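You operate a simulated robot arm through the tools that you are given. There is no shell and no other tool. Be economical: measure what you need, move in short steps, check, and stop when the job is done.

You run a simulated two-armed robot. Do the job below in one go: nothing can be reset, and whatever is moved stays where it is left.

## Task
Take the white seal ring from the top of the lower belt and put it on the green plastic sheet. Take the grey rag on the top of the lower belt and put it away on the top of the steel cabinet by the railing. Take the green tub on the top of the lower belt and put it away on the low shelf of the mixer. Close the table drawer. Fetch the flour shaker from the top of the steel table and stand it on top of the brown carton there. Put one of the paper bags from the top of the steel table on the numbered shelf. Put the work lamp on the top of the steel table away on the numbered shelf. Take the white bottle on the top of the steel table and put it away on the top of the steel cabinet by the railing. Any order will do. Set down upright: green tub, flour shaker, work lamp, white bottle.

It is judged by the outcome, as a careful person would: the job done as asked, and still so three seconds after it is handed in. It fails if anything else is knocked over, pushed out of place, dropped, spilled or broken. Lids that push on must go on centred and level and be pressed home; caps that screw on are set level and turned clockwise until they are tight. Flat cloth is picked up by pressing the open fingertips on it (5 to 10 N) and closing them slowly along it; thin cloth reads only 2 to 8 mm in the jaws.

## Robot
Two 6-joint arms with two-finger parallel grippers on one trunk, on a base that drives. Base frame: it is fixed to the floor where the robot stands at the start and does not move with it; the origin is under the middle of the robot, x ahead of it, y to its left, z up. Lengths are in mm, angles in degrees, forces in N, time in s.
The left shoulder is at the start at [50, 170, 1097], the right one opposite. Each reaches about 1092 mm from its shoulder. Places, roughly: carton [-1750, -7250, 750]; flour shaker [-2000, -7250, 750]; green plastic sheet (27x20x1 cm) [700, -100, 600]; green tub (7x12x9 cm) [800, -500, 600]; grey rag (10x8x3 cm) [800, -300, 600]; low shelf of the mixer (57x20 cm) [-6660, 300, 480]; numbered shelf (111x23 cm) [-260, -6880, 860]; paper bag [-2250, -7250, 1000]; seal ring [750, 250, 500]; table drawer [-1800, -7000, 700]; top of the steel cabinet by the railing [-5800, -7000, 900]; white bottle [-1500, -7250, 1000]; work lamp (6x5x16 cm) [-2400, -7400, 900]. Payload 1.57 kg a hand.
Tool frame (each hand has its own): the origin (TCP) lies between the finger pads and is the grasp point; the fingertips stand 30 mm ahead of it; z points along the fingers, y is the line along which they close. The gripper opens to 80 mm. The fingers are 17 mm wide and 12 mm thick; the gripper's body (40 by 82 mm) begins 80 mm behind the TCP.
Orientation is told as [roll, pitch, yaw] about the base's x, y, z axes, in that order, counted from this pose: with the fingers straight down and closing along the base's y, the tool's x points along the base's -x, its y along +y and its z along -z.

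## Interface
- The arms move only by the tool move_arm. It takes "left_rows", "right_rows" or both (then of equal length, played together; a hand with none holds still); each is a list of rows, each a list of 3 entries, a list of its own where there are three numbers: the finger opening in mm, from 0 to 80, then the shift along the tool's x, y, z in mm, then the turn, a rotation vector about the tool's x, y, z in degrees. In form: [[gripper, [x, y, z], [rx, ry, rz]], ...]. A call has 1 to 20 rows; each row is the pose to reach, as a shift and turn from the pose commanded when the call began, along the tool's axes at that moment. A row lasts 0.2 s, in which the tool goes at most 50 mm and 8.6 degrees; a call with a longer step from one row to the next is refused whole, and so is a gripper value outside its range. A pose out of reach is approached as far as the arm can. The call stops where the force on the tool passes 40 N (or 10 N more than at its start, if that is more) or the arm is blocked; 0.2 s more then pass. Each finger travels about 45 mm/s and halts on what it meets, pressing with about 30 N; the grip force reading is that of the motor and also rises with nothing between the fingers. The clock runs only during rows and for 0.2 s after the last one: add rows that repeat a pose to give the fingers time. It gives the time, the measured TCP pose, the force on the tool (base axes), the opening and the grip force at its end, in the units of the frame above (readings bear some noise), with the torque about the TCP (base axes, N m) and any sound that the robot's microphone picked up, and new pictures: "views" is both (left out), scene, wrist or none (wrist: the cameras of the hands that moved).
- Cameras (640 x 400 px; columns grow to the right, rows downward): "scene" is now at [34.5, -1.5, 1661.7]; the picture's right is [-0.04, -1.00, 0.00], its down [-0.79, 0.03, -0.61] and it looks along [0.61, -0.02, -0.79] (base axes); focal length 272 px, centre (320, 200). "left" rides on the left gripper at [72, 7, -122] in its tool frame; the picture's right is [-0.09, 1.00, 0.00], its down [-0.84, -0.08, -0.54] and it looks along [-0.54, -0.05, 0.84] (tool axes); focal length 238 px, centre (320, 200). "right" rides on the right gripper at [72, -7, -122] in its tool frame; the picture's right is [0.09, 1.00, 0.00], its down [-0.84, 0.08, -0.54] and it looks along [-0.54, 0.05, 0.84] (tool axes); focal length 238 px, centre (320, 200). There is no depth. A picture from a camera that has moved, and an enlarged one, comes with that camera's place and axes in the base frame and with its lens.
- raise_lower(by): slides the trunk up (or, below 0, down) by that many mm; the arms and the scene camera ride with it, the base frame stays. It gives what a move gives, with no picture.
- roll_base(legs): drives the robot by 1 to 6 legs, each [ahead, left, turn to the left] in mm, mm and degrees, along the robot's own axes; the way and the turn of a leg run together, so that a leg with both is an arc; at most 1500 mm and 180 degrees a leg. The arms and the cameras ride along, it lands a little off, and it stops where it bumps. It gives what a move gives, and a new picture of the scene camera.
- turn_head(pan, tilt): turns the head with the scene camera to pan (to the left, within 86 degrees either way) and tilt (down, from -29 to 69), counted from straight ahead of the robot. It gives what a move gives, and a new picture of the scene camera.
- zoom(camera, box): a new picture of the part [left, top, right, bottom] of that camera's present view, enlarged. It takes no simulated time.
- close_job(): hands the job in; it is judged then, once.

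Work in short steps. Places have to be worked out from the pictures, the camera data and where the tool is seen: move nearer, look again, correct. Check each grasp and each placing, and mend what went wrong. You have 217 turns and 260 pictures in all, those below and enlarged ones among them. Open the grippers and draw the arms clear of the work before you hand the job in, unless the task says otherwise; then end with one line.

The tools are called as name(argument=value, ...) on one line, values as JSON. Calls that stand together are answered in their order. move_arm: Moves the arms, as the interface text tells. Its arguments: {"type":"object","properties":{"left_rows":{"type":"array"},"right_rows":{"type":"array"},"views":{"type":"string","enum":["both","scene","wrist","none"]}},"required":[]} The other tools are called the same way: raise_lower (by) slides the trunk up or down; roll_base (legs) drives the base; turn_head (pan, tilt) turns the head that bears the scene camera; zoom (camera, box) takes an enlarged picture of a part of a camera's view; close_job () hands the job in.

At the start:

```text
t: 0.0
left_ee_pos: [457.9, 150.9, 988.5]
left_tool_rot: [0.1, 0.1, 0.0]
left_wrist_force: [1.0, 0.5, -0.4]
left_wrist_torque: [0.0, -0.03, 0.01]
left_width: 80.3
left_finger_force: 0.0
right_ee_pos: [484.1, -295.3, 986.3]
right_tool_rot: [0.1, -0.1, 0.1]
right_wrist_force: [-0.2, -0.3, -0.2]
right_wrist_torque: [0.02, 0.01, -0.03]
right_width: 80.2
right_finger_force: 0.1
trunk travel left (down, up): [-712.0, 258.0]
robot x, y, heading: [-0.5, 2.2, 0.2]
head pan, tilt: [-2.3, 52.1]
```

scene: 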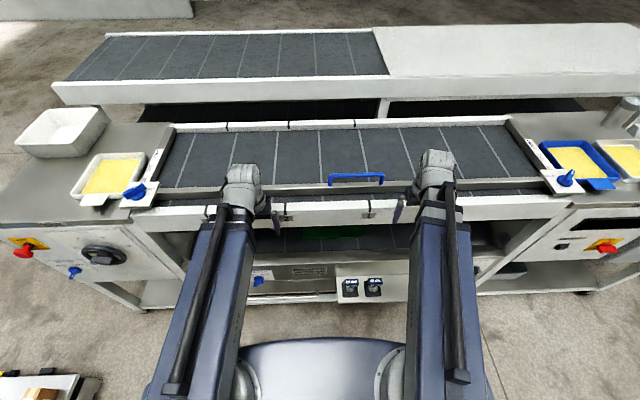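
right: 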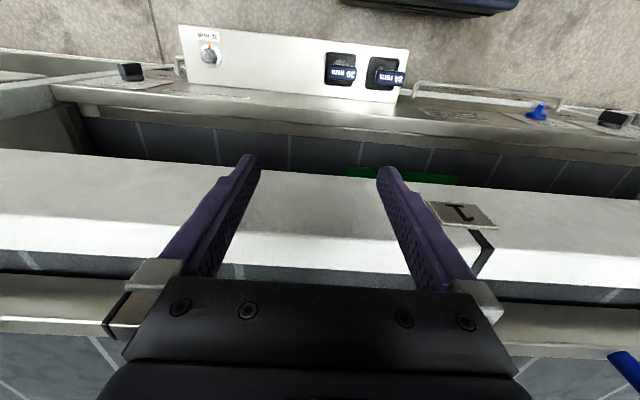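
left: 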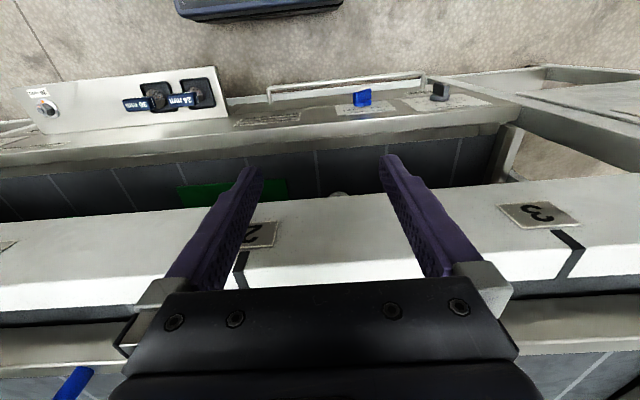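

I'll start by backing off and lowering the trunk, to see the lower belt under the upper one.

roll_base(legs=[[-500, 0, 0]])

raise_lower(by=-450)

turn_head(pan=0, tilt=25)

```text
t: 2.9
left_ee_pos: [-43.5, 151.8, 986.3]
left_tool_rot: [0.1, 0.1, 0.2]
left_wrist_force: [0.4, 0.2, 0.1]
left_wrist_torque: [0.01, -0.02, 0.03]
left_width: 80.2
left_finger_force: 0.1
right_ee_pos: [-13.5, -293.8, 988.0]
right_tool_rot: [0.0, 0.0, 0.2]
right_wrist_force: [-0.5, 0.5, -0.3]
right_wrist_torque: [0.02, -0.03, -0.02]
right_width: 79.9
right_finger_force: 0.2
trunk travel left (down, up): [-712.0, 258.0]
robot x, y, heading: [-501.2, 0.6, -0.0]
head pan, tilt: [-2.3, 52.1]
camera scene: at [-465.4, -2.4, 1661.7], right [-0.04, -1.0, 0.0], down [-0.79, 0.03, -0.61], along [0.61, -0.02, -0.79], focal length 272 px, centre (320, 200)
```

scene: 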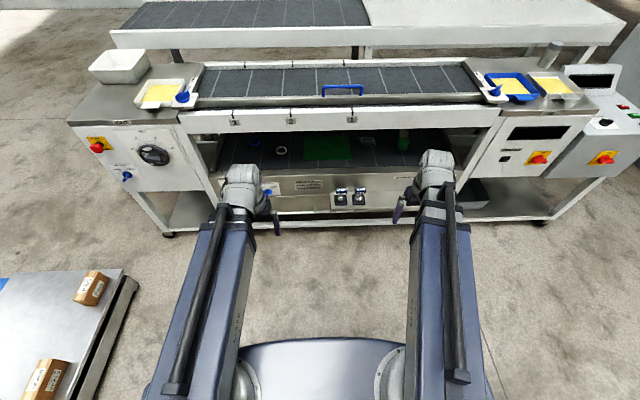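

```text
refused: -450 is not a number from -400 to 400
```

```text
t: 3.9
left_ee_pos: [-41.7, 151.3, 987.4]
left_tool_rot: [0.0, 0.1, 0.2]
left_wrist_force: [1.5, 0.1, -0.3]
left_wrist_torque: [0.02, 0.0, 0.01]
left_width: 80.1
left_finger_force: 0.1
right_ee_pos: [-13.3, -293.9, 986.6]
right_tool_rot: [0.0, 0.0, 0.1]
right_wrist_force: [0.0, 0.0, 0.3]
right_wrist_torque: [0.01, 0.01, 0.0]
right_width: 79.8
right_finger_force: 0.0
trunk travel left (down, up): [-712.0, 258.0]
robot x, y, heading: [-498.9, -1.5, 0.2]
head pan, tilt: [0.0, 25.0]
camera scene: at [-447.1, 0.7, 1701.9], right [0.0, -1.0, 0.0], down [-0.42, 0.0, -0.91], along [0.91, 0.0, -0.42], focal length 272 px, centre (320, 200)
```

scene: 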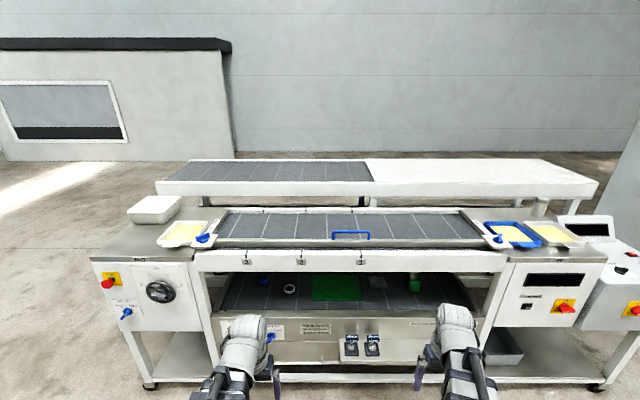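

Lower belt is visible. I lower the trunk to look straight in and zoom.

raise_lower(by=-400)

zoom(camera="scene", box=[200, 200, 520, 400])

```text
t: 7.7
left_ee_pos: [-42.0, 151.5, 586.3]
left_tool_rot: [0.0, 0.2, 0.2]
left_wrist_force: [-0.3, 0.2, -0.1]
left_wrist_torque: [-0.04, 0.02, 0.01]
left_width: 79.9
left_finger_force: 0.1
right_ee_pos: [-12.3, -294.3, 587.1]
right_tool_rot: [0.0, 0.1, 0.1]
right_wrist_force: [-0.3, 0.6, 1.0]
right_wrist_torque: [0.02, 0.03, -0.01]
right_width: 80.1
right_finger_force: 0.1
trunk travel left (down, up): [-312.0, 658.0]
robot x, y, heading: [-496.3, -0.7, 0.2]
head pan, tilt: [0.0, 25.0]
```

```text
2.00 times, centred on (360, 300) of scene
camera zoom: at [-447.2, 0.7, 1302.1], right [0.0, -1.0, 0.0], down [-0.42, 0.0, -0.91], along [0.91, 0.0, -0.42], focal length 544 px, centre (240, 0)
```

zoom: 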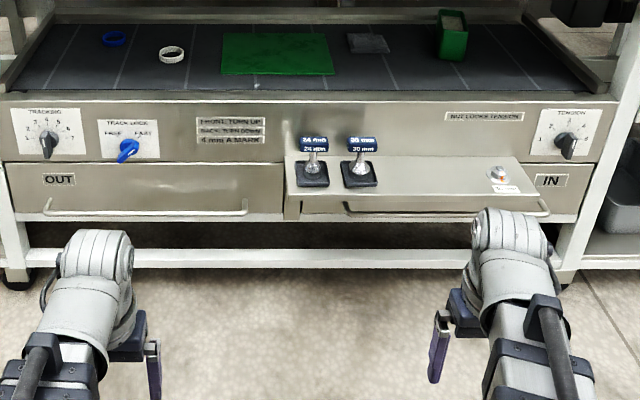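

zoom(camera="scene", box=[160, 120, 520, 345])

```text
1.78 times, centred on (340, 232) of scene
camera zoom: at [-447.2, 0.7, 1302.1], right [0.0, -1.0, 0.0], down [-0.42, 0.0, -0.91], along [0.91, 0.0, -0.42], focal length 484 px, centre (284, 142)
```

zoom: 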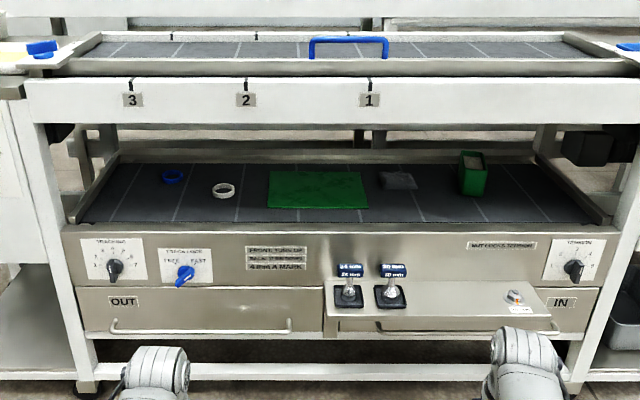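

Ring is at about [725,170,605], the upper frame bottom is near z≈900 at x≈520. I tilt both hands forward 60° and raise them, out in the open, before driving in.

move_arm(left_rows=[[80, [0, 0, -20], [0, -8, 0]], [80, [0, 0, -40], [0, -16, 0]], [80, [0, 0, -60], [0, -24, 0]], [80, [0, 0, -80], [0, -32, 0]], [80, [0, 0, -100], [0, -40, 0]], [80, [0, 0, -120], [0, -48, 0]], [80, [0, 0, -140], [0, -56, 0]], [80, [0, 0, -160], [0, -60, 0]]], right_rows=[[80, [0, 0, -20], [0, -8, 0]], [80, [0, 0, -40], [0, -16, 0]], [80, [0, 0, -60], [0, -24, 0]], [80, [0, 0, -80], [0, -32, 0]], [80, [0, 0, -100], [0, -40, 0]], [80, [0, 0, -120], [0, -48, 0]], [80, [0, 0, -140], [0, -56, 0]], [80, [0, 0, -160], [0, -60, 0]]], views="scene")

roll_base(legs=[[400, 0, 0]])

```text
t: 9.5
left_ee_pos: [142.9, 101.2, 696.7]
left_tool_rot: [0.0, -60.0, 0.1]
left_wrist_force: [-0.4, -0.1, -0.3]
left_wrist_torque: [0.01, -0.01, 0.02]
left_width: 79.9
left_finger_force: 0.0
left hand out of reach, approached as far as the arm can: row 1, 2, 3, 4, 5, 6, 7, 8
right_ee_pos: [100.1, -367.2, 696.6]
right_tool_rot: [0.2, -60.0, 0.1]
right_wrist_force: [0.8, 0.2, -0.6]
right_wrist_torque: [0.03, -0.01, -0.03]
right_width: 80.1
right_finger_force: 0.1
right hand out of reach, approached as far as the arm can: row 1, 2, 3, 4, 5, 6, 7, 8
trunk travel left (down, up): [-312.0, 658.0]
robot x, y, heading: [-497.4, -1.7, 0.3]
head pan, tilt: [0.0, 25.0]
camera scene: at [-447.3, 0.2, 1302.0], right [0.0, -1.0, 0.0], down [-0.42, 0.0, -0.91], along [0.91, 0.0, -0.42], focal length 272 px, centre (320, 200)
```

scene: 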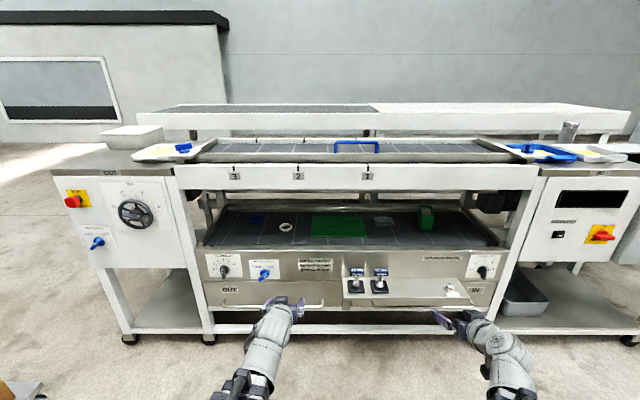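

```text
t: 12.0
left_ee_pos: [548.1, 103.1, 695.2]
left_tool_rot: [0.0, -59.8, 0.3]
left_wrist_force: [0.1, 0.0, 0.3]
left_wrist_torque: [0.01, 0.04, 0.0]
left_width: 80.1
left_finger_force: 0.0
right_ee_pos: [503.6, -365.8, 696.9]
right_tool_rot: [0.1, -59.8, 0.2]
right_wrist_force: [-0.8, 0.8, 0.3]
right_wrist_torque: [-0.01, 0.02, 0.02]
right_width: 80.0
right_finger_force: 0.0
trunk travel left (down, up): [-312.0, 658.0]
robot x, y, heading: [-95.2, -1.8, 0.5]
head pan, tilt: [0.0, 25.0]
camera scene: at [-41.6, 2.2, 1302.0], right [0.0, -1.0, 0.0], down [-0.42, 0.0, -0.91], along [0.91, 0.0, -0.42], focal length 272 px, centre (320, 200)
```

scene: 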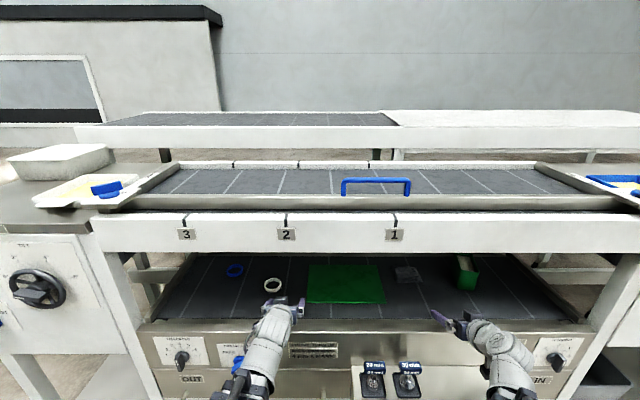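

Ring recomputed at [726,176]. I check the commanded pose with a null move and take wrist views.

move_arm(left_rows=[[80, [0, 0, 0], [0, 0, 0]]], right_rows=[[80, [0, 0, 0], [0, 0, 0]]], views="wrist")

```text
t: 12.4
left_ee_pos: [548.9, 102.9, 696.6]
left_tool_rot: [-0.1, -59.8, 0.2]
left_wrist_force: [-0.2, -0.4, 0.8]
left_wrist_torque: [-0.03, -0.01, 0.0]
left_width: 79.7
left_finger_force: 0.1
right_ee_pos: [505.3, -366.0, 696.8]
right_tool_rot: [0.1, -59.8, 0.2]
right_wrist_force: [0.2, 0.3, -0.2]
right_wrist_torque: [-0.01, -0.03, -0.04]
right_width: 79.9
right_finger_force: 0.1
trunk travel left (down, up): [-312.0, 658.0]
robot x, y, heading: [-91.8, 1.3, -0.0]
head pan, tilt: [0.0, 25.0]
camera right: at [364.1, -372.1, 694.8], right [-0.05, 1.0, -0.08], down [-0.05, 0.08, 1.0], along [1.0, 0.05, 0.04], focal length 238 px, centre (320, 200)
camera left: at [407.4, 108.2, 695.3], right [0.04, 1.0, 0.08], down [-0.05, -0.08, 1.0], along [1.0, -0.05, 0.04], focal length 238 px, centre (320, 200)
```

right: 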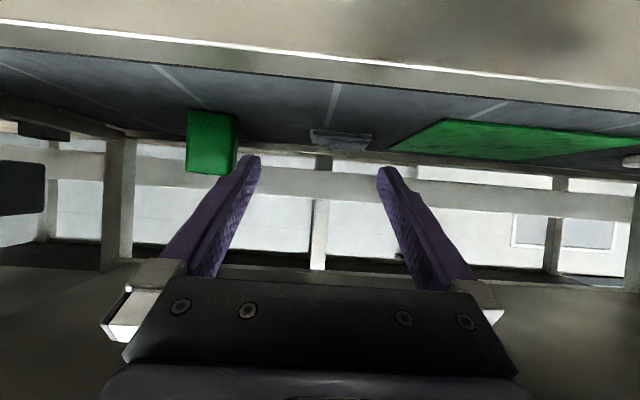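
left: 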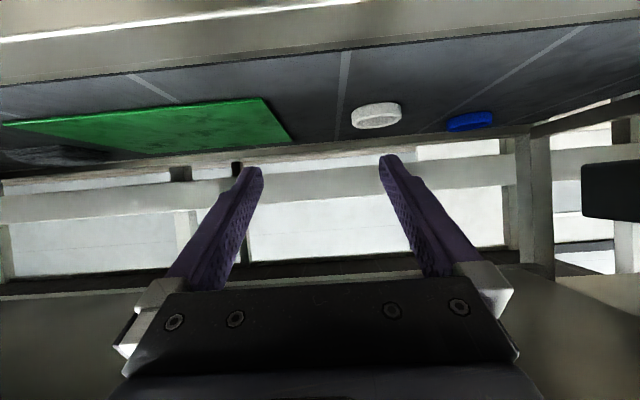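

Ring ≈[728,173], outer Ø ≈70. I move the left hand in front of and above it with a steeper tilt.

move_arm(left_rows=[[80, [-17, 24, 33], [0, 5, 0]], [80, [-34, 48, 66], [0, 10, 0]], [80, [-51, 73, 98], [0, 18, 0]], [80, [-51, 73, 98], [0, 20, 0]]], views="both")

```text
t: 13.4
left_ee_pos: [660.3, 177.1, 636.9]
left_tool_rot: [-0.1, -39.6, 0.2]
left_wrist_force: [-0.4, -0.8, 1.3]
left_wrist_torque: [0.02, 0.02, 0.01]
left_width: 79.9
left_finger_force: 0.0
left hand out of reach, approached as far as the arm can: row 1, 2, 3, 4
right_ee_pos: [505.9, -364.8, 696.5]
right_tool_rot: [0.1, -59.8, 0.2]
right_wrist_force: [0.8, 0.5, 0.4]
right_wrist_torque: [0.0, 0.03, 0.02]
right_width: 80.1
right_finger_force: 0.1
trunk travel left (down, up): [-312.0, 658.0]
robot x, y, heading: [-92.3, -0.2, 0.1]
head pan, tilt: [0.0, 25.0]
camera scene: at [-41.3, 2.3, 1302.0], right [0.0, -1.0, 0.0], down [-0.42, 0.0, -0.91], along [0.91, 0.0, -0.42], focal length 272 px, centre (320, 200)
camera left: at [526.9, 182.2, 685.3], right [0.07, 1.0, 0.06], down [0.3, -0.08, 0.95], along [0.95, -0.05, -0.3], focal length 238 px, centre (320, 200)
```

scene: 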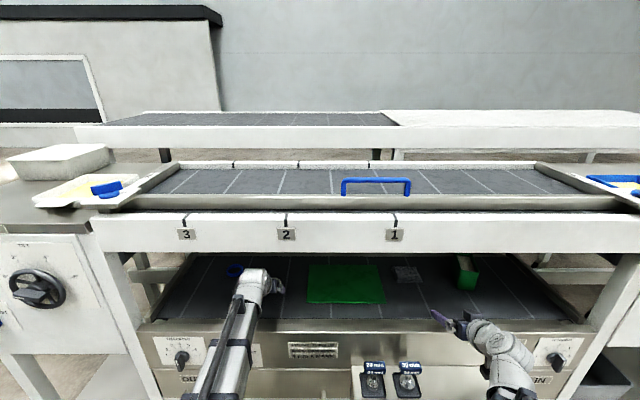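
left: 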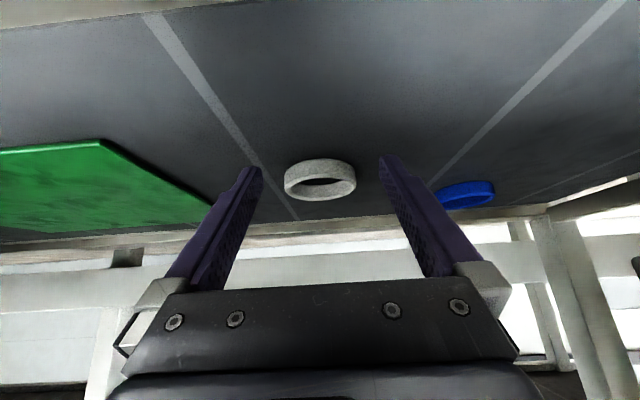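

Ring centred ≈[712,173], Ø≈58, fits between the open fingers. I advance to straddle it.

move_arm(left_rows=[[80, [-12, -3, 12], [0, 0, 0]], [80, [-25, -3, 26], [0, 0, 0]], [80, [-25, -3, 26], [0, 0, 0]]], views="wrist")

```text
t: 14.2
left_ee_pos: [695.5, 173.3, 637.9]
left_tool_rot: [0.0, -39.7, 0.2]
left_wrist_force: [0.2, -1.0, -0.1]
left_wrist_torque: [0.0, 0.03, 0.02]
left_width: 80.0
left_finger_force: 0.0
left hand out of reach, approached as far as the arm can: row 2, 3
right_ee_pos: [504.8, -365.8, 696.6]
right_tool_rot: [0.2, -59.6, 0.2]
right_wrist_force: [0.1, 0.8, -0.2]
right_wrist_torque: [0.0, -0.01, 0.02]
right_width: 79.8
right_finger_force: 0.0
trunk travel left (down, up): [-312.0, 658.0]
robot x, y, heading: [-94.5, -0.1, 0.0]
head pan, tilt: [0.0, 25.0]
camera left: at [562.4, 179.3, 685.4], right [0.07, 1.0, 0.06], down [0.3, -0.08, 0.95], along [0.95, -0.05, -0.3], focal length 238 px, centre (320, 200)
```

left: 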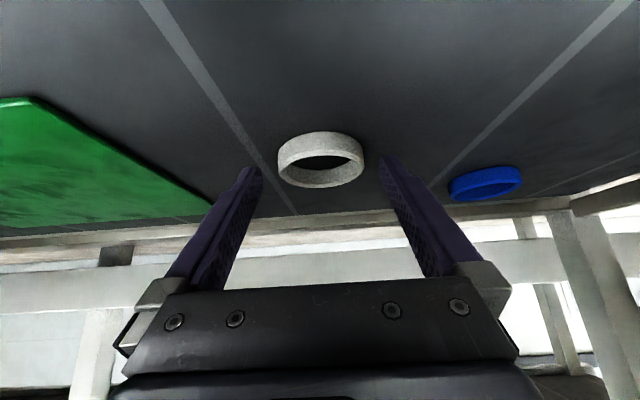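

Ring centre refined to [703,173,612]. I ease back 7 mm and drop by lowering the trunk 6 mm.

move_arm(left_rows=[[80, [5, 0, -5], [0, 0, 0]], [80, [5, 0, -5], [0, 0, 0]]], views="none")

raise_lower(by=-7)

move_arm(left_rows=[[76, [0, 0, 0], [0, 0, 0]]], views="wrist")

```text
t: 14.8
left_ee_pos: [687.1, 173.0, 637.9]
left_tool_rot: [0.0, -39.9, 0.2]
left_wrist_force: [-1.0, 0.2, 0.2]
left_wrist_torque: [-0.01, 0.01, -0.02]
left_width: 80.0
left_finger_force: 0.0
right_ee_pos: [505.1, -365.7, 695.9]
right_tool_rot: [0.1, -59.8, 0.2]
right_wrist_force: [-0.3, -0.8, 0.7]
right_wrist_torque: [0.02, -0.01, 0.0]
right_width: 79.9
right_finger_force: 0.0
trunk travel left (down, up): [-312.0, 658.0]
robot x, y, heading: [-91.7, -0.9, 0.3]
head pan, tilt: [0.0, 25.0]
```

```text
t: 15.4
left_ee_pos: [687.5, 172.2, 631.2]
left_tool_rot: [0.1, -39.8, 0.4]
left_wrist_force: [-0.9, 0.3, 0.0]
left_wrist_torque: [0.02, 0.01, 0.06]
left_width: 79.9
left_finger_force: 0.0
right_ee_pos: [504.6, -365.5, 691.1]
right_tool_rot: [0.0, -59.8, 0.2]
right_wrist_force: [0.0, -0.3, 0.6]
right_wrist_torque: [-0.01, -0.01, -0.01]
right_width: 80.1
right_finger_force: 0.0
trunk travel left (down, up): [-305.0, 665.0]
robot x, y, heading: [-91.9, 0.7, 0.1]
head pan, tilt: [0.0, 25.0]
```

```text
t: 15.8
left_ee_pos: [688.7, 172.5, 631.1]
left_tool_rot: [0.0, -39.7, 0.2]
left_wrist_force: [-1.0, -0.1, -0.1]
left_wrist_torque: [-0.01, 0.0, -0.01]
left_width: 76.0
left_finger_force: 0.0
right_ee_pos: [505.4, -365.7, 690.1]
right_tool_rot: [0.1, -59.8, 0.2]
right_wrist_force: [0.5, -0.2, -0.7]
right_wrist_torque: [-0.01, -0.01, 0.02]
right_width: 79.9
right_finger_force: 0.0
trunk travel left (down, up): [-305.0, 665.0]
robot x, y, heading: [-93.7, 3.9, 0.3]
head pan, tilt: [0.0, 25.0]
camera left: at [555.2, 179.0, 678.4], right [0.07, 1.0, 0.06], down [0.3, -0.08, 0.95], along [0.95, -0.05, -0.3], focal length 238 px, centre (320, 200)
```

left: 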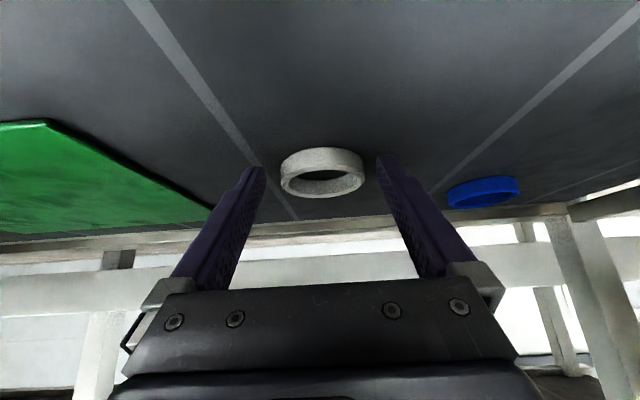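

Tips are level with the ring's centre; closing now.

move_arm(left_rows=[[66, [0, 0, 0], [0, 0, 0]], [56, [0, 0, 0], [0, 0, 0]], [50, [0, 0, 0], [0, 0, 0]], [50, [0, 0, 0], [0, 0, 0]]], views="wrist")

```text
t: 16.8
left_ee_pos: [687.7, 174.0, 631.7]
left_tool_rot: [0.1, -39.7, 0.1]
left_wrist_force: [-0.4, -0.2, 1.2]
left_wrist_torque: [-0.01, -0.02, -0.02]
left_width: 60.0
left_finger_force: 30.2
right_ee_pos: [505.4, -364.6, 688.8]
right_tool_rot: [0.1, -59.8, 0.2]
right_wrist_force: [0.9, -0.8, -0.2]
right_wrist_torque: [0.02, -0.02, 0.04]
right_width: 80.1
right_finger_force: 0.0
trunk travel left (down, up): [-305.0, 665.0]
robot x, y, heading: [-89.2, 0.2, 0.5]
head pan, tilt: [0.0, 25.0]
camera left: at [555.2, 178.9, 678.5], right [0.07, 1.0, 0.06], down [0.3, -0.08, 0.95], along [0.95, -0.05, -0.3], focal length 238 px, centre (320, 200)
```

left: 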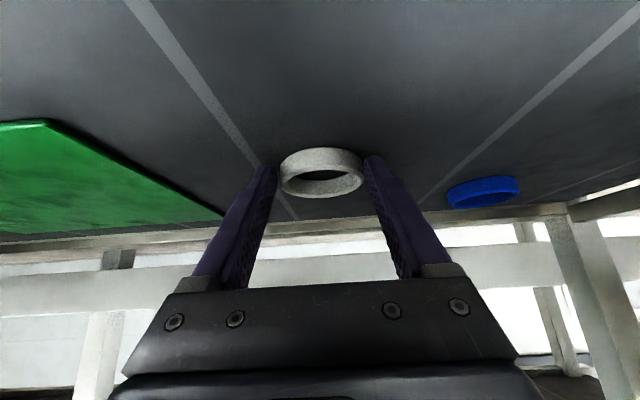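

Ring gripped (60 mm). I lift it 40 mm with the trunk and move it over the green sheet.

raise_lower(by=40)

move_arm(left_rows=[[50, [0, -42, 0], [0, 0, 0]], [50, [0, -84, 0], [0, 0, 0]], [50, [0, -126, 0], [0, 0, 0]], [50, [0, -168, 0], [0, 0, 0]], [50, [0, -210, 0], [0, 0, 0]], [50, [0, -250, 0], [0, 0, 0]], [50, [0, -250, 0], [0, 0, 0]]], views="both")

```text
t: 17.6
left_ee_pos: [686.7, 172.5, 671.5]
left_tool_rot: [0.0, -39.8, 0.2]
left_wrist_force: [-0.7, -0.3, -1.1]
left_wrist_torque: [-0.01, 0.04, 0.01]
left_width: 60.0
left_finger_force: 29.9
right_ee_pos: [504.3, -365.8, 728.8]
right_tool_rot: [0.1, -59.9, 0.1]
right_wrist_force: [-1.2, -0.8, -0.6]
right_wrist_torque: [0.03, -0.03, 0.02]
right_width: 80.0
right_finger_force: 0.2
trunk travel left (down, up): [-345.0, 625.0]
robot x, y, heading: [-92.6, 4.2, -0.0]
head pan, tilt: [0.0, 25.0]
```

```text
t: 19.2
left_ee_pos: [689.7, -76.7, 670.0]
left_tool_rot: [-0.1, -39.8, 0.1]
left_wrist_force: [0.9, 0.2, -0.4]
left_wrist_torque: [0.04, 0.0, 0.0]
left_width: 60.0
left_finger_force: 30.2
right_ee_pos: [504.3, -365.7, 730.0]
right_tool_rot: [0.1, -59.8, 0.2]
right_wrist_force: [0.5, -0.5, 0.0]
right_wrist_torque: [-0.02, 0.03, 0.03]
right_width: 79.6
right_finger_force: 0.0
trunk travel left (down, up): [-345.0, 625.0]
robot x, y, heading: [-94.4, 2.1, 0.3]
head pan, tilt: [0.0, 25.0]
camera scene: at [-41.4, 2.1, 1335.0], right [0.0, -1.0, 0.0], down [-0.42, 0.0, -0.91], along [0.91, 0.0, -0.42], focal length 272 px, centre (320, 200)
camera left: at [556.5, -70.8, 718.4], right [0.07, 1.0, 0.06], down [0.3, -0.08, 0.95], along [0.95, -0.05, -0.3], focal length 238 px, centre (320, 200)
```

scene: 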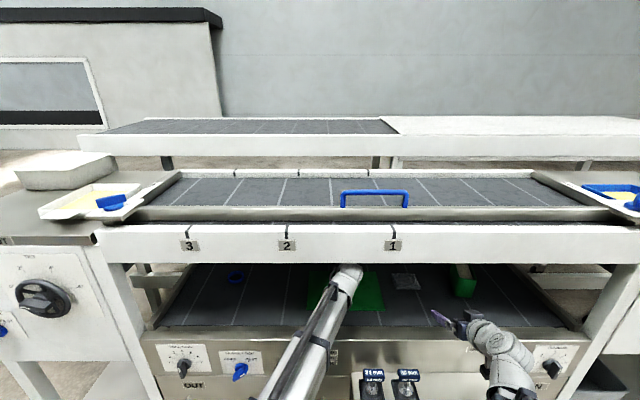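
left: 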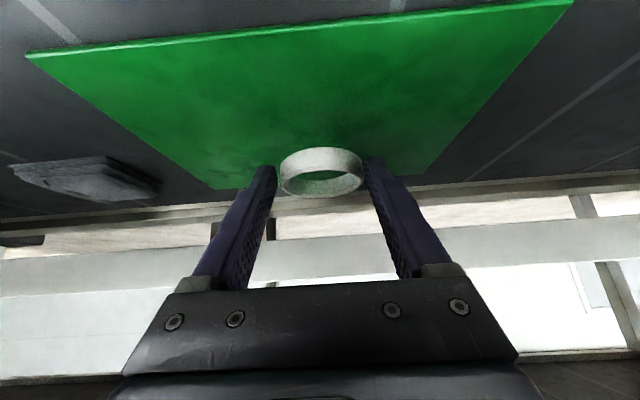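

Ring is over the sheet; shift forward 30 mm for centring, then lower by the trunk.

move_arm(left_rows=[[50, [-12, 0, 10], [0, 0, 0]], [50, [-23, 0, 19], [0, 0, 0]], [50, [-23, 0, 19], [0, 0, 0]]], views="none")

raise_lower(by=-35)

move_arm(left_rows=[[50, [0, 0, 0], [0, 0, 0]]], views="wrist")

```text
t: 20.0
left_ee_pos: [717.4, -76.8, 670.0]
left_tool_rot: [0.0, -39.8, 0.2]
left_wrist_force: [-0.3, -0.5, -0.8]
left_wrist_torque: [0.01, 0.01, 0.0]
left_width: 60.1
left_finger_force: 30.3
right_ee_pos: [505.5, -365.0, 729.9]
right_tool_rot: [0.0, -59.8, 0.3]
right_wrist_force: [-0.3, 0.0, -0.3]
right_wrist_torque: [0.04, 0.01, -0.01]
right_width: 80.1
right_finger_force: 0.1
trunk travel left (down, up): [-345.0, 625.0]
robot x, y, heading: [-92.7, -1.3, 0.2]
head pan, tilt: [0.0, 25.0]
```

```text
t: 20.8
left_ee_pos: [718.4, -76.2, 636.8]
left_tool_rot: [0.0, -39.8, 0.2]
left_wrist_force: [1.1, 0.1, 1.5]
left_wrist_torque: [0.0, -0.14, 0.03]
left_width: 60.0
left_finger_force: 29.7
right_ee_pos: [503.5, -365.3, 694.3]
right_tool_rot: [0.1, -59.7, 0.2]
right_wrist_force: [-0.7, -0.8, -0.5]
right_wrist_torque: [0.02, -0.02, 0.03]
right_width: 79.9
right_finger_force: 0.1
trunk travel left (down, up): [-310.0, 660.0]
robot x, y, heading: [-91.2, -0.6, 0.3]
head pan, tilt: [0.0, 25.0]
```

```text
t: 21.2
left_ee_pos: [719.0, -76.0, 636.0]
left_tool_rot: [0.0, -39.9, 0.3]
left_wrist_force: [1.5, 0.6, 2.0]
left_wrist_torque: [-0.01, -0.15, 0.04]
left_width: 60.3
left_finger_force: 30.1
right_ee_pos: [504.7, -366.3, 694.2]
right_tool_rot: [0.1, -59.8, 0.3]
right_wrist_force: [0.4, -0.2, -0.1]
right_wrist_torque: [0.01, 0.0, -0.03]
right_width: 80.1
right_finger_force: 0.1
trunk travel left (down, up): [-310.0, 660.0]
robot x, y, heading: [-92.6, -0.9, 0.1]
head pan, tilt: [0.0, 25.0]
camera left: at [586.1, -70.3, 683.5], right [0.07, 1.0, 0.06], down [0.3, -0.08, 0.95], along [0.95, -0.05, -0.3], focal length 238 px, centre (320, 200)
```

left: 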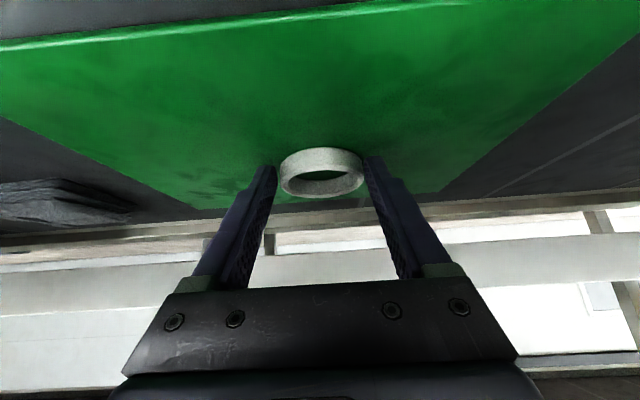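

Light contact felt (≈2 N). Releasing and lifting off.

move_arm(left_rows=[[65, [0, 0, 0], [0, 0, 0]], [78, [0, 0, 0], [0, 0, 0]], [78, [0, 0, 0], [0, 0, 0]], [78, [15, 0, -20], [0, 0, 0]], [78, [40, 0, -50], [0, 0, 0]], [78, [40, 0, -50], [0, 0, 0]]], views="wrist")

```text
t: 22.6
left_ee_pos: [656.0, -75.8, 636.0]
left_tool_rot: [0.0, -39.7, 0.2]
left_wrist_force: [-0.4, 0.6, 0.0]
left_wrist_torque: [0.03, 0.02, -0.01]
left_width: 77.8
left_finger_force: 0.0
left hand out of reach, approached as far as the arm can: row 4, 5, 6
right_ee_pos: [505.5, -365.5, 695.0]
right_tool_rot: [0.1, -59.8, 0.2]
right_wrist_force: [-0.1, 0.1, 0.1]
right_wrist_torque: [-0.02, 0.05, 0.02]
right_width: 80.0
right_finger_force: 0.2
trunk travel left (down, up): [-310.0, 660.0]
robot x, y, heading: [-96.1, 1.6, 0.1]
head pan, tilt: [0.0, 25.0]
camera left: at [523.0, -71.2, 683.5], right [0.07, 1.0, 0.06], down [0.3, -0.08, 0.95], along [0.95, -0.05, -0.3], focal length 238 px, centre (320, 200)
```

left: 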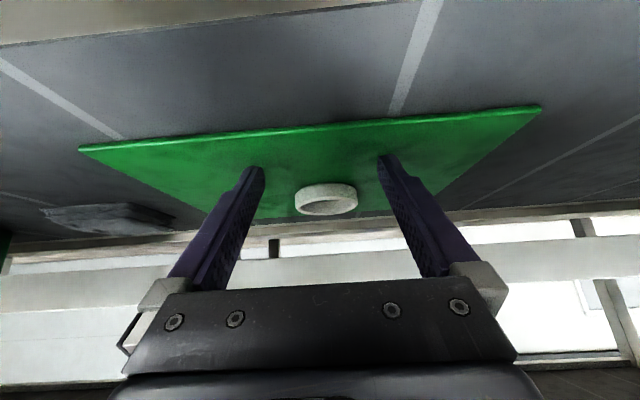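

Ring lies on the sheet. Next back out, shift right in front of the rag and tub.

roll_base(legs=[[-220, 0, 0], [0, -400, 0]])

zoom(camera="scene", box=[200, 200, 440, 350])

```text
t: 23.9
left_ee_pos: [541.4, -76.9, 639.0]
left_tool_rot: [0.1, -40.9, 0.2]
left_wrist_force: [-0.1, 0.1, 0.1]
left_wrist_torque: [-0.02, 0.0, 0.02]
left_width: 78.1
left_finger_force: 0.1
right_ee_pos: [383.0, -365.2, 694.7]
right_tool_rot: [0.1, -59.9, 0.2]
right_wrist_force: [0.5, -0.8, 0.1]
right_wrist_torque: [-0.01, 0.01, -0.02]
right_width: 80.0
right_finger_force: 0.0
trunk travel left (down, up): [-310.0, 660.0]
robot x, y, heading: [-215.9, 0.3, 0.2]
head pan, tilt: [0.0, 25.0]
stopped in leg 1: the force on the tool passed its limit at 96 N (the readings are from after the stop); the commanded pose is now the measured one
camera scene: at [-164.1, 1.8, 1299.8], right [0.01, -1.0, 0.0], down [-0.42, 0.0, -0.91], along [0.91, 0.0, -0.42], focal length 272 px, centre (320, 200)
```

scene: 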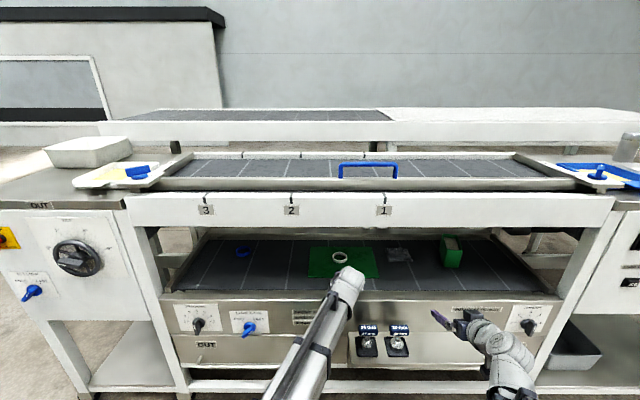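

```text
2.67 times, centred on (320, 275) of scene
camera zoom: at [-164.1, 1.8, 1299.8], right [0.01, -1.0, 0.0], down [-0.42, 0.0, -0.91], along [0.91, 0.0, -0.42], focal length 726 px, centre (320, 0)
```

zoom: 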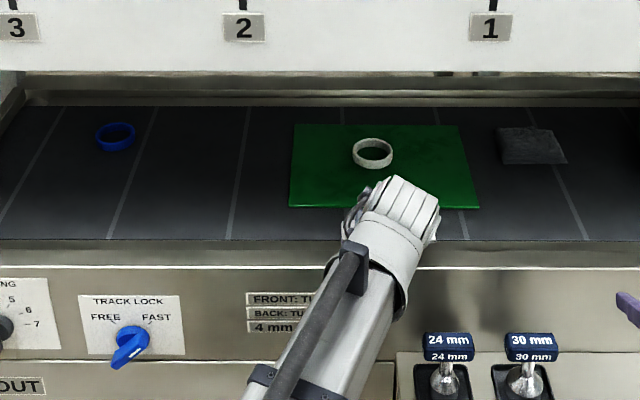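

The low left fingertips caught the belt's front rail. I raise the trunk 70 mm and then back off.

raise_lower(by=70)

roll_base(legs=[[-200, 0, 0], [0, -400, 0]])

```text
t: 25.0
left_ee_pos: [541.6, -77.1, 709.1]
left_tool_rot: [0.1, -40.9, 0.0]
left_wrist_force: [0.4, -0.2, -1.7]
left_wrist_torque: [-0.02, 0.01, 0.01]
left_width: 78.2
left_finger_force: 0.1
right_ee_pos: [383.4, -366.6, 764.1]
right_tool_rot: [0.1, -59.8, 0.2]
right_wrist_force: [-0.5, -1.0, 0.8]
right_wrist_torque: [0.04, 0.0, 0.03]
right_width: 80.2
right_finger_force: 0.1
trunk travel left (down, up): [-380.0, 590.0]
robot x, y, heading: [-217.9, 0.3, 0.5]
head pan, tilt: [0.0, 25.0]
```

```text
t: 28.6
left_ee_pos: [345.2, -478.4, 708.7]
left_tool_rot: [0.0, -41.0, 0.1]
left_wrist_force: [-0.1, 0.3, 0.3]
left_wrist_torque: [0.04, -0.01, -0.01]
left_width: 78.0
left_finger_force: 0.1
right_ee_pos: [187.4, -767.3, 764.6]
right_tool_rot: [0.1, -59.9, 0.3]
right_wrist_force: [0.3, 0.0, -0.4]
right_wrist_torque: [0.03, 0.01, -0.01]
right_width: 80.2
right_finger_force: 0.0
trunk travel left (down, up): [-380.0, 590.0]
robot x, y, heading: [-410.3, -400.2, 0.5]
head pan, tilt: [0.0, 25.0]
camera scene: at [-359.6, -399.7, 1370.0], right [0.01, -1.0, 0.0], down [-0.42, 0.0, -0.91], along [0.91, 0.0, -0.42], focal length 272 px, centre (320, 200)
```

scene: 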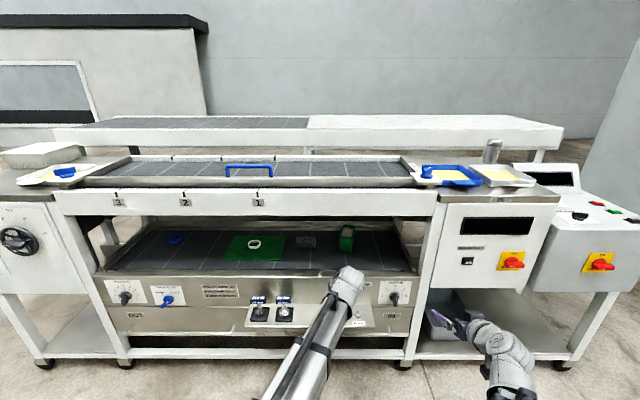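

Tub ≈[785,-528], rag ≈[787,-332]. I bring the hands in line with them, lower 35 mm and drive in.

move_arm(left_rows=[[78, [0, 40, 0], [0, 0, 0]], [78, [0, 80, 0], [0, 0, 0]], [78, [0, 120, 0], [0, 0, 0]], [78, [0, 148, 0], [0, 0, 0]], [78, [0, 148, 0], [0, 0, 0]], [78, [0, 148, 0], [0, 0, 0]]], right_rows=[[80, [0, 45, 0], [0, 0, 0]], [80, [0, 90, 0], [0, 0, 0]], [80, [0, 135, 0], [0, 0, 0]], [80, [0, 180, 0], [0, 0, 0]], [80, [0, 225, 0], [0, 0, 0]], [80, [0, 235, 0], [0, 0, 0]]], views="none")

raise_lower(by=-35)

roll_base(legs=[[300, 0, 0]])

move_arm(left_rows=[[78, [0, 0, 0], [0, 0, 0]]], right_rows=[[80, [0, 0, 0], [0, 0, 0]]], views="wrist")

```text
t: 30.1
left_ee_pos: [344.9, -330.2, 709.3]
left_tool_rot: [0.1, -40.9, 0.0]
left_wrist_force: [0.2, -0.2, 0.5]
left_wrist_torque: [0.01, 0.0, 0.01]
left_width: 78.0
left_finger_force: 0.1
right_ee_pos: [235.5, -528.8, 764.3]
right_tool_rot: [0.1, -59.8, 0.2]
right_wrist_force: [-0.3, 0.7, -0.3]
right_wrist_torque: [0.0, 0.01, -0.02]
right_width: 79.9
right_finger_force: 0.0
right hand out of reach, approached as far as the arm can: row 1, 2, 3, 4, 5, 6
trunk travel left (down, up): [-380.0, 590.0]
robot x, y, heading: [-408.4, -402.6, 0.1]
head pan, tilt: [0.0, 25.0]
```

```text
t: 30.8
left_ee_pos: [345.6, -331.8, 673.9]
left_tool_rot: [0.1, -40.9, 0.1]
left_wrist_force: [0.7, -0.4, 0.4]
left_wrist_torque: [0.0, 0.01, -0.01]
left_width: 78.0
left_finger_force: 0.1
right_ee_pos: [235.1, -528.9, 728.0]
right_tool_rot: [0.1, -59.8, 0.2]
right_wrist_force: [-0.6, 0.9, -0.6]
right_wrist_torque: [0.01, 0.01, 0.01]
right_width: 79.8
right_finger_force: 0.0
trunk travel left (down, up): [-345.0, 625.0]
robot x, y, heading: [-414.0, -402.0, 0.4]
head pan, tilt: [0.0, 25.0]
```

```text
t: 32.9
left_ee_pos: [647.7, -326.4, 674.8]
left_tool_rot: [0.0, -40.9, 0.3]
left_wrist_force: [0.4, 0.8, 0.1]
left_wrist_torque: [0.0, -0.01, 0.0]
left_width: 77.9
left_finger_force: 0.1
right_ee_pos: [538.4, -524.9, 730.6]
right_tool_rot: [0.1, -59.8, 0.4]
right_wrist_force: [0.3, -0.4, 0.5]
right_wrist_torque: [-0.02, -0.01, -0.02]
right_width: 80.0
right_finger_force: 0.0
trunk travel left (down, up): [-345.0, 625.0]
robot x, y, heading: [-110.0, -398.6, 0.4]
head pan, tilt: [0.0, 25.0]
camera scene: at [-56.8, -397.7, 1335.0], right [0.01, -1.0, 0.0], down [-0.42, 0.0, -0.91], along [0.91, 0.01, -0.42], focal length 272 px, centre (320, 200)
```

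scene: 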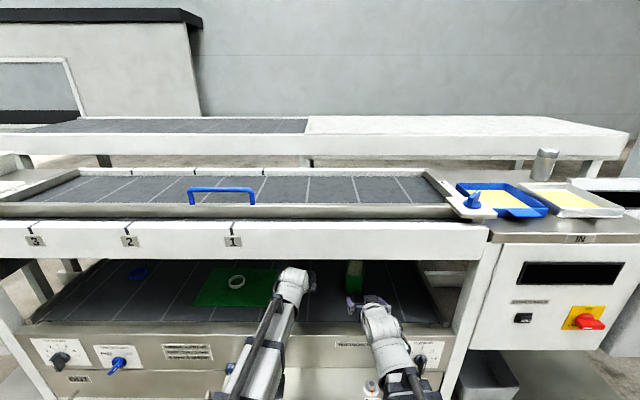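

```text
t: 33.3
left_ee_pos: [647.9, -326.9, 673.7]
left_tool_rot: [0.1, -40.9, 0.3]
left_wrist_force: [0.4, -0.9, -0.2]
left_wrist_torque: [-0.02, 0.0, 0.03]
left_width: 77.9
left_finger_force: 0.0
right_ee_pos: [539.5, -525.3, 729.4]
right_tool_rot: [0.1, -59.8, 0.4]
right_wrist_force: [0.8, -0.7, 0.1]
right_wrist_torque: [-0.01, -0.01, 0.0]
right_width: 80.1
right_finger_force: 0.1
trunk travel left (down, up): [-345.0, 625.0]
robot x, y, heading: [-108.0, -400.6, 0.1]
head pan, tilt: [0.0, 25.0]
camera right: at [398.0, -532.7, 727.7], right [-0.05, 1.0, -0.08], down [-0.05, 0.08, 1.0], along [1.0, 0.06, 0.04], focal length 238 px, centre (320, 200)
camera left: at [514.1, -321.0, 718.6], right [0.06, 1.0, 0.06], down [0.28, -0.08, 0.96], along [0.96, -0.04, -0.28], focal length 238 px, centre (320, 200)
```

right: 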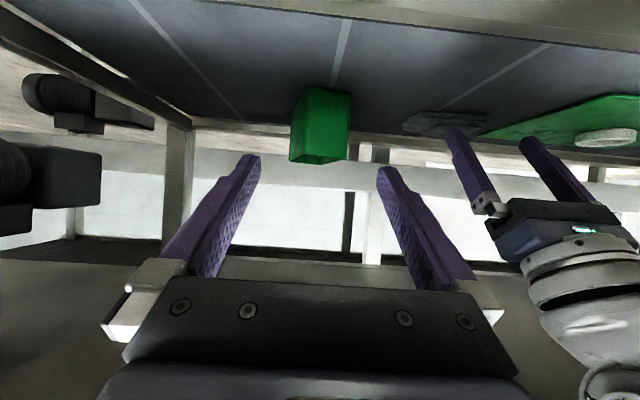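
left: 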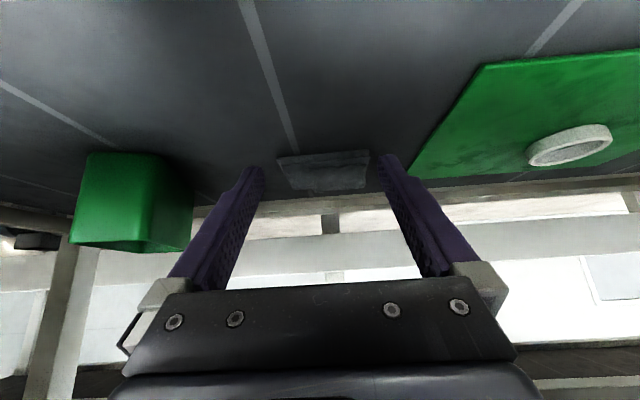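

Zoom on tub from both wrist cameras to read its orientation.

zoom(camera="right", box=[240, 60, 480, 210])

zoom(camera="left", box=[40, 110, 280, 260])

zoom(camera="scene", box=[260, 240, 420, 340])

```text
2.67 times, centred on (360, 135) of right
camera zoom: at [398.0, -532.7, 727.7], right [-0.05, 1.0, -0.08], down [-0.05, 0.08, 1.0], along [1.0, 0.06, 0.04], focal length 636 px, centre (213, 373)
```

zoom: 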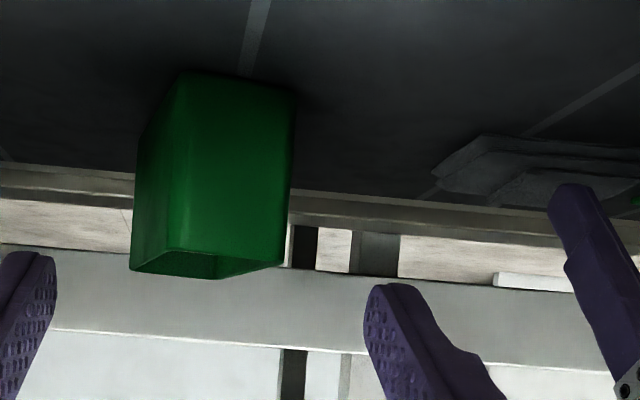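

```text
2.67 times, centred on (160, 185) of left
camera zoom: at [514.1, -321.0, 718.6], right [0.06, 1.0, 0.06], down [0.28, -0.08, 0.96], along [0.96, -0.04, -0.28], focal length 636 px, centre (747, 240)
```

zoom: 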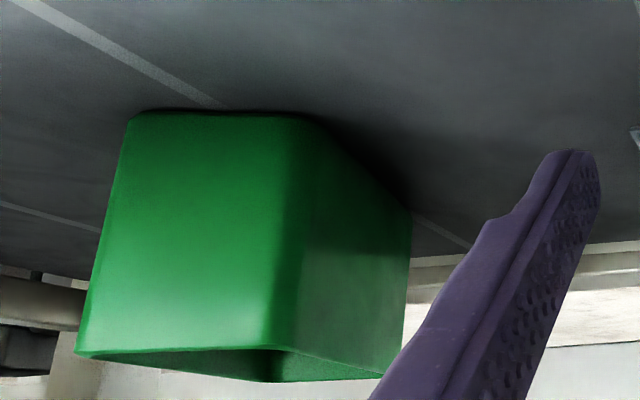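

```text
4.00 times, centred on (340, 290) of scene
camera zoom: at [-56.7, -397.7, 1335.0], right [0.01, -1.0, 0.0], down [-0.42, 0.0, -0.91], along [0.91, 0.01, -0.42], focal length 1089 px, centre (240, -160)
```

zoom: 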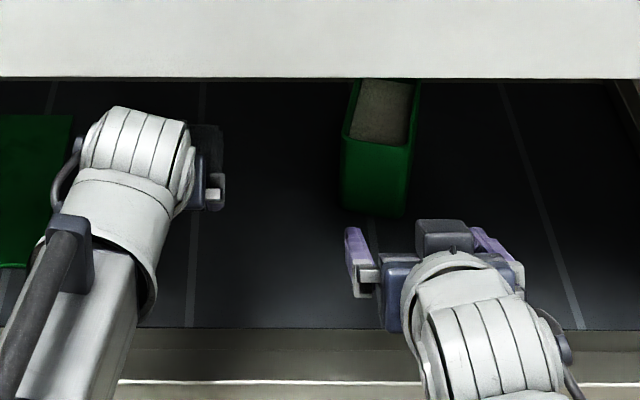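

Tub: front-bottom at x≈706, centre ≈[758,-521], turned about −10°, base 52 wide, rim 70 wide at z≈690. I bring the right hand to a pre-grasp pose with −10° yaw.

move_arm(right_rows=[[80, [5, 6, 31], [2.2, 0, 1.25]], [80, [10, 12, 61], [4.4, 0, 2.5]], [80, [15, 19, 92], [6.6, 0, 3.75]], [80, [21, 25, 122], [8.66, 0, 5]], [80, [21, 25, 122], [8.66, 0, 5]]], views="wrist")

```text
t: 34.5
left_ee_pos: [647.1, -328.6, 673.7]
left_tool_rot: [0.1, -40.9, 0.3]
left_wrist_force: [-0.6, 0.4, 0.0]
left_wrist_torque: [-0.02, -0.02, 0.01]
left_width: 78.1
left_finger_force: 0.0
right_ee_pos: [634.3, -498.5, 727.8]
right_tool_rot: [0.0, -59.7, -9.6]
right_wrist_force: [-0.9, -0.4, -0.7]
right_wrist_torque: [0.02, 0.0, 0.01]
right_width: 80.0
right_finger_force: 0.0
right hand out of reach, approached as far as the arm can: row 1, 2, 3, 4, 5
trunk travel left (down, up): [-345.0, 625.0]
robot x, y, heading: [-107.3, -395.8, 0.4]
head pan, tilt: [0.0, 25.0]
camera right: at [494.4, -481.5, 727.6], right [0.12, 0.99, -0.08], down [-0.03, 0.08, 1.0], along [0.99, -0.12, 0.04], focal length 238 px, centre (320, 200)
```

right: 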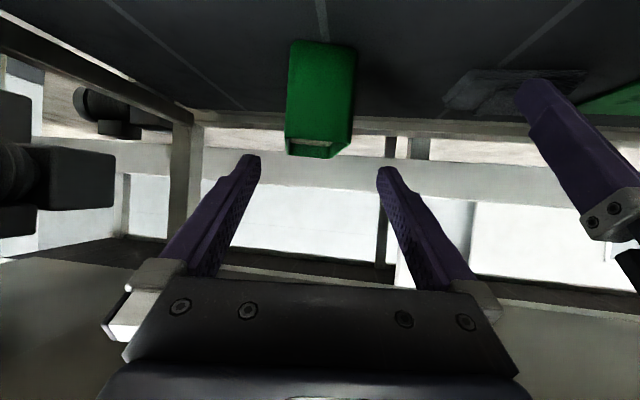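

The arm geometry turns out to be planar: hand height comes only from trunk height and pitch (z ≈ S+109−218·cos pitch). So I flatten the left hand's pitch to clear, then lower the trunk 80.

move_arm(left_rows=[[78, [0, 0, 0], [0, -8, 0]], [78, [0, 0, 0], [0, -16, 0]], [78, [0, 0, 0], [0, -24, 0]], [78, [0, 0, 0], [0, -32, 0]], [78, [0, 0, 0], [0, -36, 0]]], right_rows=[[80, [0, -5, 0], [0, 0, 0]], [80, [0, -5, 0], [0, 0, 0]], [80, [0, -5, 0], [0, 0, 0]], [80, [0, -5, 0], [0, 0, 0]], [80, [0, -5, 0], [0, 0, 0]]], views="none")

raise_lower(by=-75)

move_arm(right_rows=[[80, [0, 0, 0], [0, 0, 0]]], views="both")

```text
t: 35.7
left_ee_pos: [646.6, -328.2, 790.1]
left_tool_rot: [0.1, -76.8, 0.1]
left_wrist_force: [-0.2, -0.4, 0.1]
left_wrist_torque: [0.03, 0.0, 0.0]
left_width: 77.9
left_finger_force: 0.1
left hand out of reach, approached as far as the arm can: row 1, 2, 3, 4, 5
right_ee_pos: [633.0, -504.2, 729.6]
right_tool_rot: [0.0, -59.7, -9.6]
right_wrist_force: [-0.4, 0.9, 0.4]
right_wrist_torque: [-0.01, -0.01, 0.04]
right_width: 80.0
right_finger_force: 0.0
trunk travel left (down, up): [-345.0, 625.0]
robot x, y, heading: [-110.0, -399.9, 0.4]
head pan, tilt: [0.0, 25.0]
```

```text
t: 36.8
left_ee_pos: [647.7, -328.3, 715.3]
left_tool_rot: [0.2, -76.8, 0.1]
left_wrist_force: [-0.6, 0.2, 0.2]
left_wrist_torque: [0.02, -0.03, 0.01]
left_width: 77.9
left_finger_force: 0.1
right_ee_pos: [633.1, -503.6, 654.0]
right_tool_rot: [0.0, -59.7, -9.4]
right_wrist_force: [0.0, 0.0, -0.5]
right_wrist_torque: [-0.01, -0.04, 0.01]
right_width: 79.9
right_finger_force: 0.0
trunk travel left (down, up): [-270.0, 700.0]
robot x, y, heading: [-110.5, -399.1, 0.3]
head pan, tilt: [0.0, 25.0]
```

```text
t: 37.2
left_ee_pos: [646.5, -328.4, 715.2]
left_tool_rot: [0.2, -76.8, 0.1]
left_wrist_force: [-0.2, -0.1, 0.7]
left_wrist_torque: [0.03, -0.03, -0.01]
left_width: 78.0
left_finger_force: 0.1
right_ee_pos: [633.0, -503.7, 654.6]
right_tool_rot: [-0.1, -59.8, -9.6]
right_wrist_force: [0.9, -0.7, -0.3]
right_wrist_torque: [0.0, -0.01, 0.0]
right_width: 79.9
right_finger_force: 0.1
trunk travel left (down, up): [-270.0, 700.0]
robot x, y, heading: [-104.5, -396.9, 0.5]
head pan, tilt: [0.0, 25.0]
camera scene: at [-56.6, -397.7, 1260.0], right [0.01, -1.0, 0.0], down [-0.42, 0.0, -0.91], along [0.91, 0.01, -0.42], focal length 272 px, centre (320, 200)
camera right: at [493.1, -486.9, 652.7], right [0.12, 0.99, -0.08], down [-0.03, 0.08, 1.0], along [0.99, -0.12, 0.04], focal length 238 px, centre (320, 200)
```

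scene: 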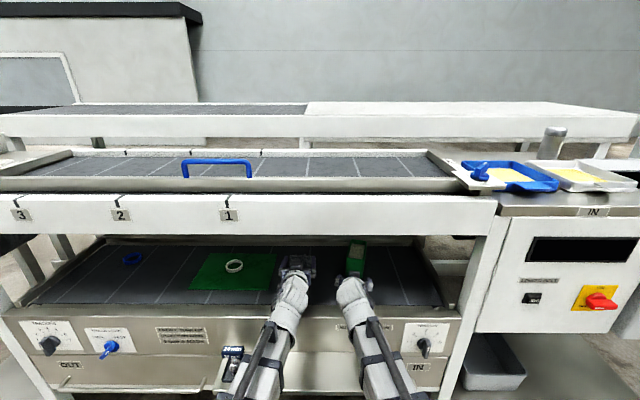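
right: 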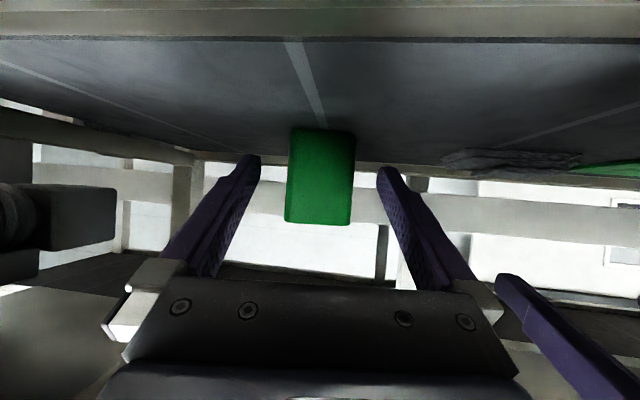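

Tub is centred between the fingers. Advancing 110 mm horizontally along the hand.

move_arm(right_rows=[[80, [-14, 0, 24], [0, 0, 0]], [80, [-28, 0, 48], [0, 0, 0]], [80, [-42, 0, 72], [0, 0, 0]], [80, [-55, 0, 95], [0, 0, 0]], [80, [-55, 0, 95], [0, 0, 0]]], views="wrist")

```text
t: 38.4
left_ee_pos: [646.4, -326.7, 714.4]
left_tool_rot: [0.1, -76.8, 0.1]
left_wrist_force: [0.9, -0.1, 0.5]
left_wrist_torque: [0.01, -0.01, -0.03]
left_width: 77.8
left_finger_force: 0.1
right_ee_pos: [741.8, -523.6, 654.4]
right_tool_rot: [0.0, -59.7, -9.7]
right_wrist_force: [0.3, 1.2, -0.9]
right_wrist_torque: [0.01, -0.01, -0.02]
right_width: 80.0
right_finger_force: 0.0
trunk travel left (down, up): [-270.0, 700.0]
robot x, y, heading: [-111.3, -402.8, 0.3]
head pan, tilt: [0.0, 25.0]
camera right: at [602.2, -505.3, 652.6], right [0.12, 0.99, -0.08], down [-0.03, 0.08, 1.0], along [0.99, -0.12, 0.04], focal length 238 px, centre (320, 200)
```

right: 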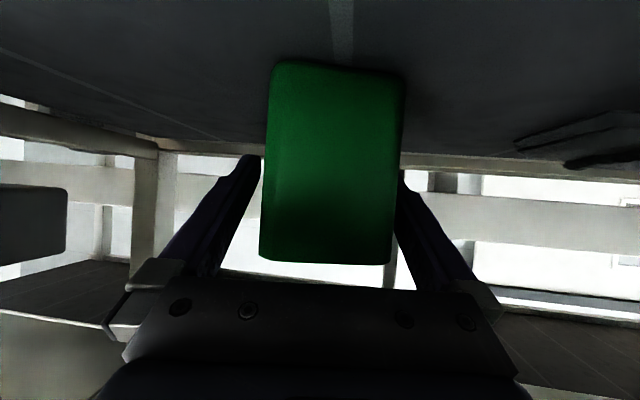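

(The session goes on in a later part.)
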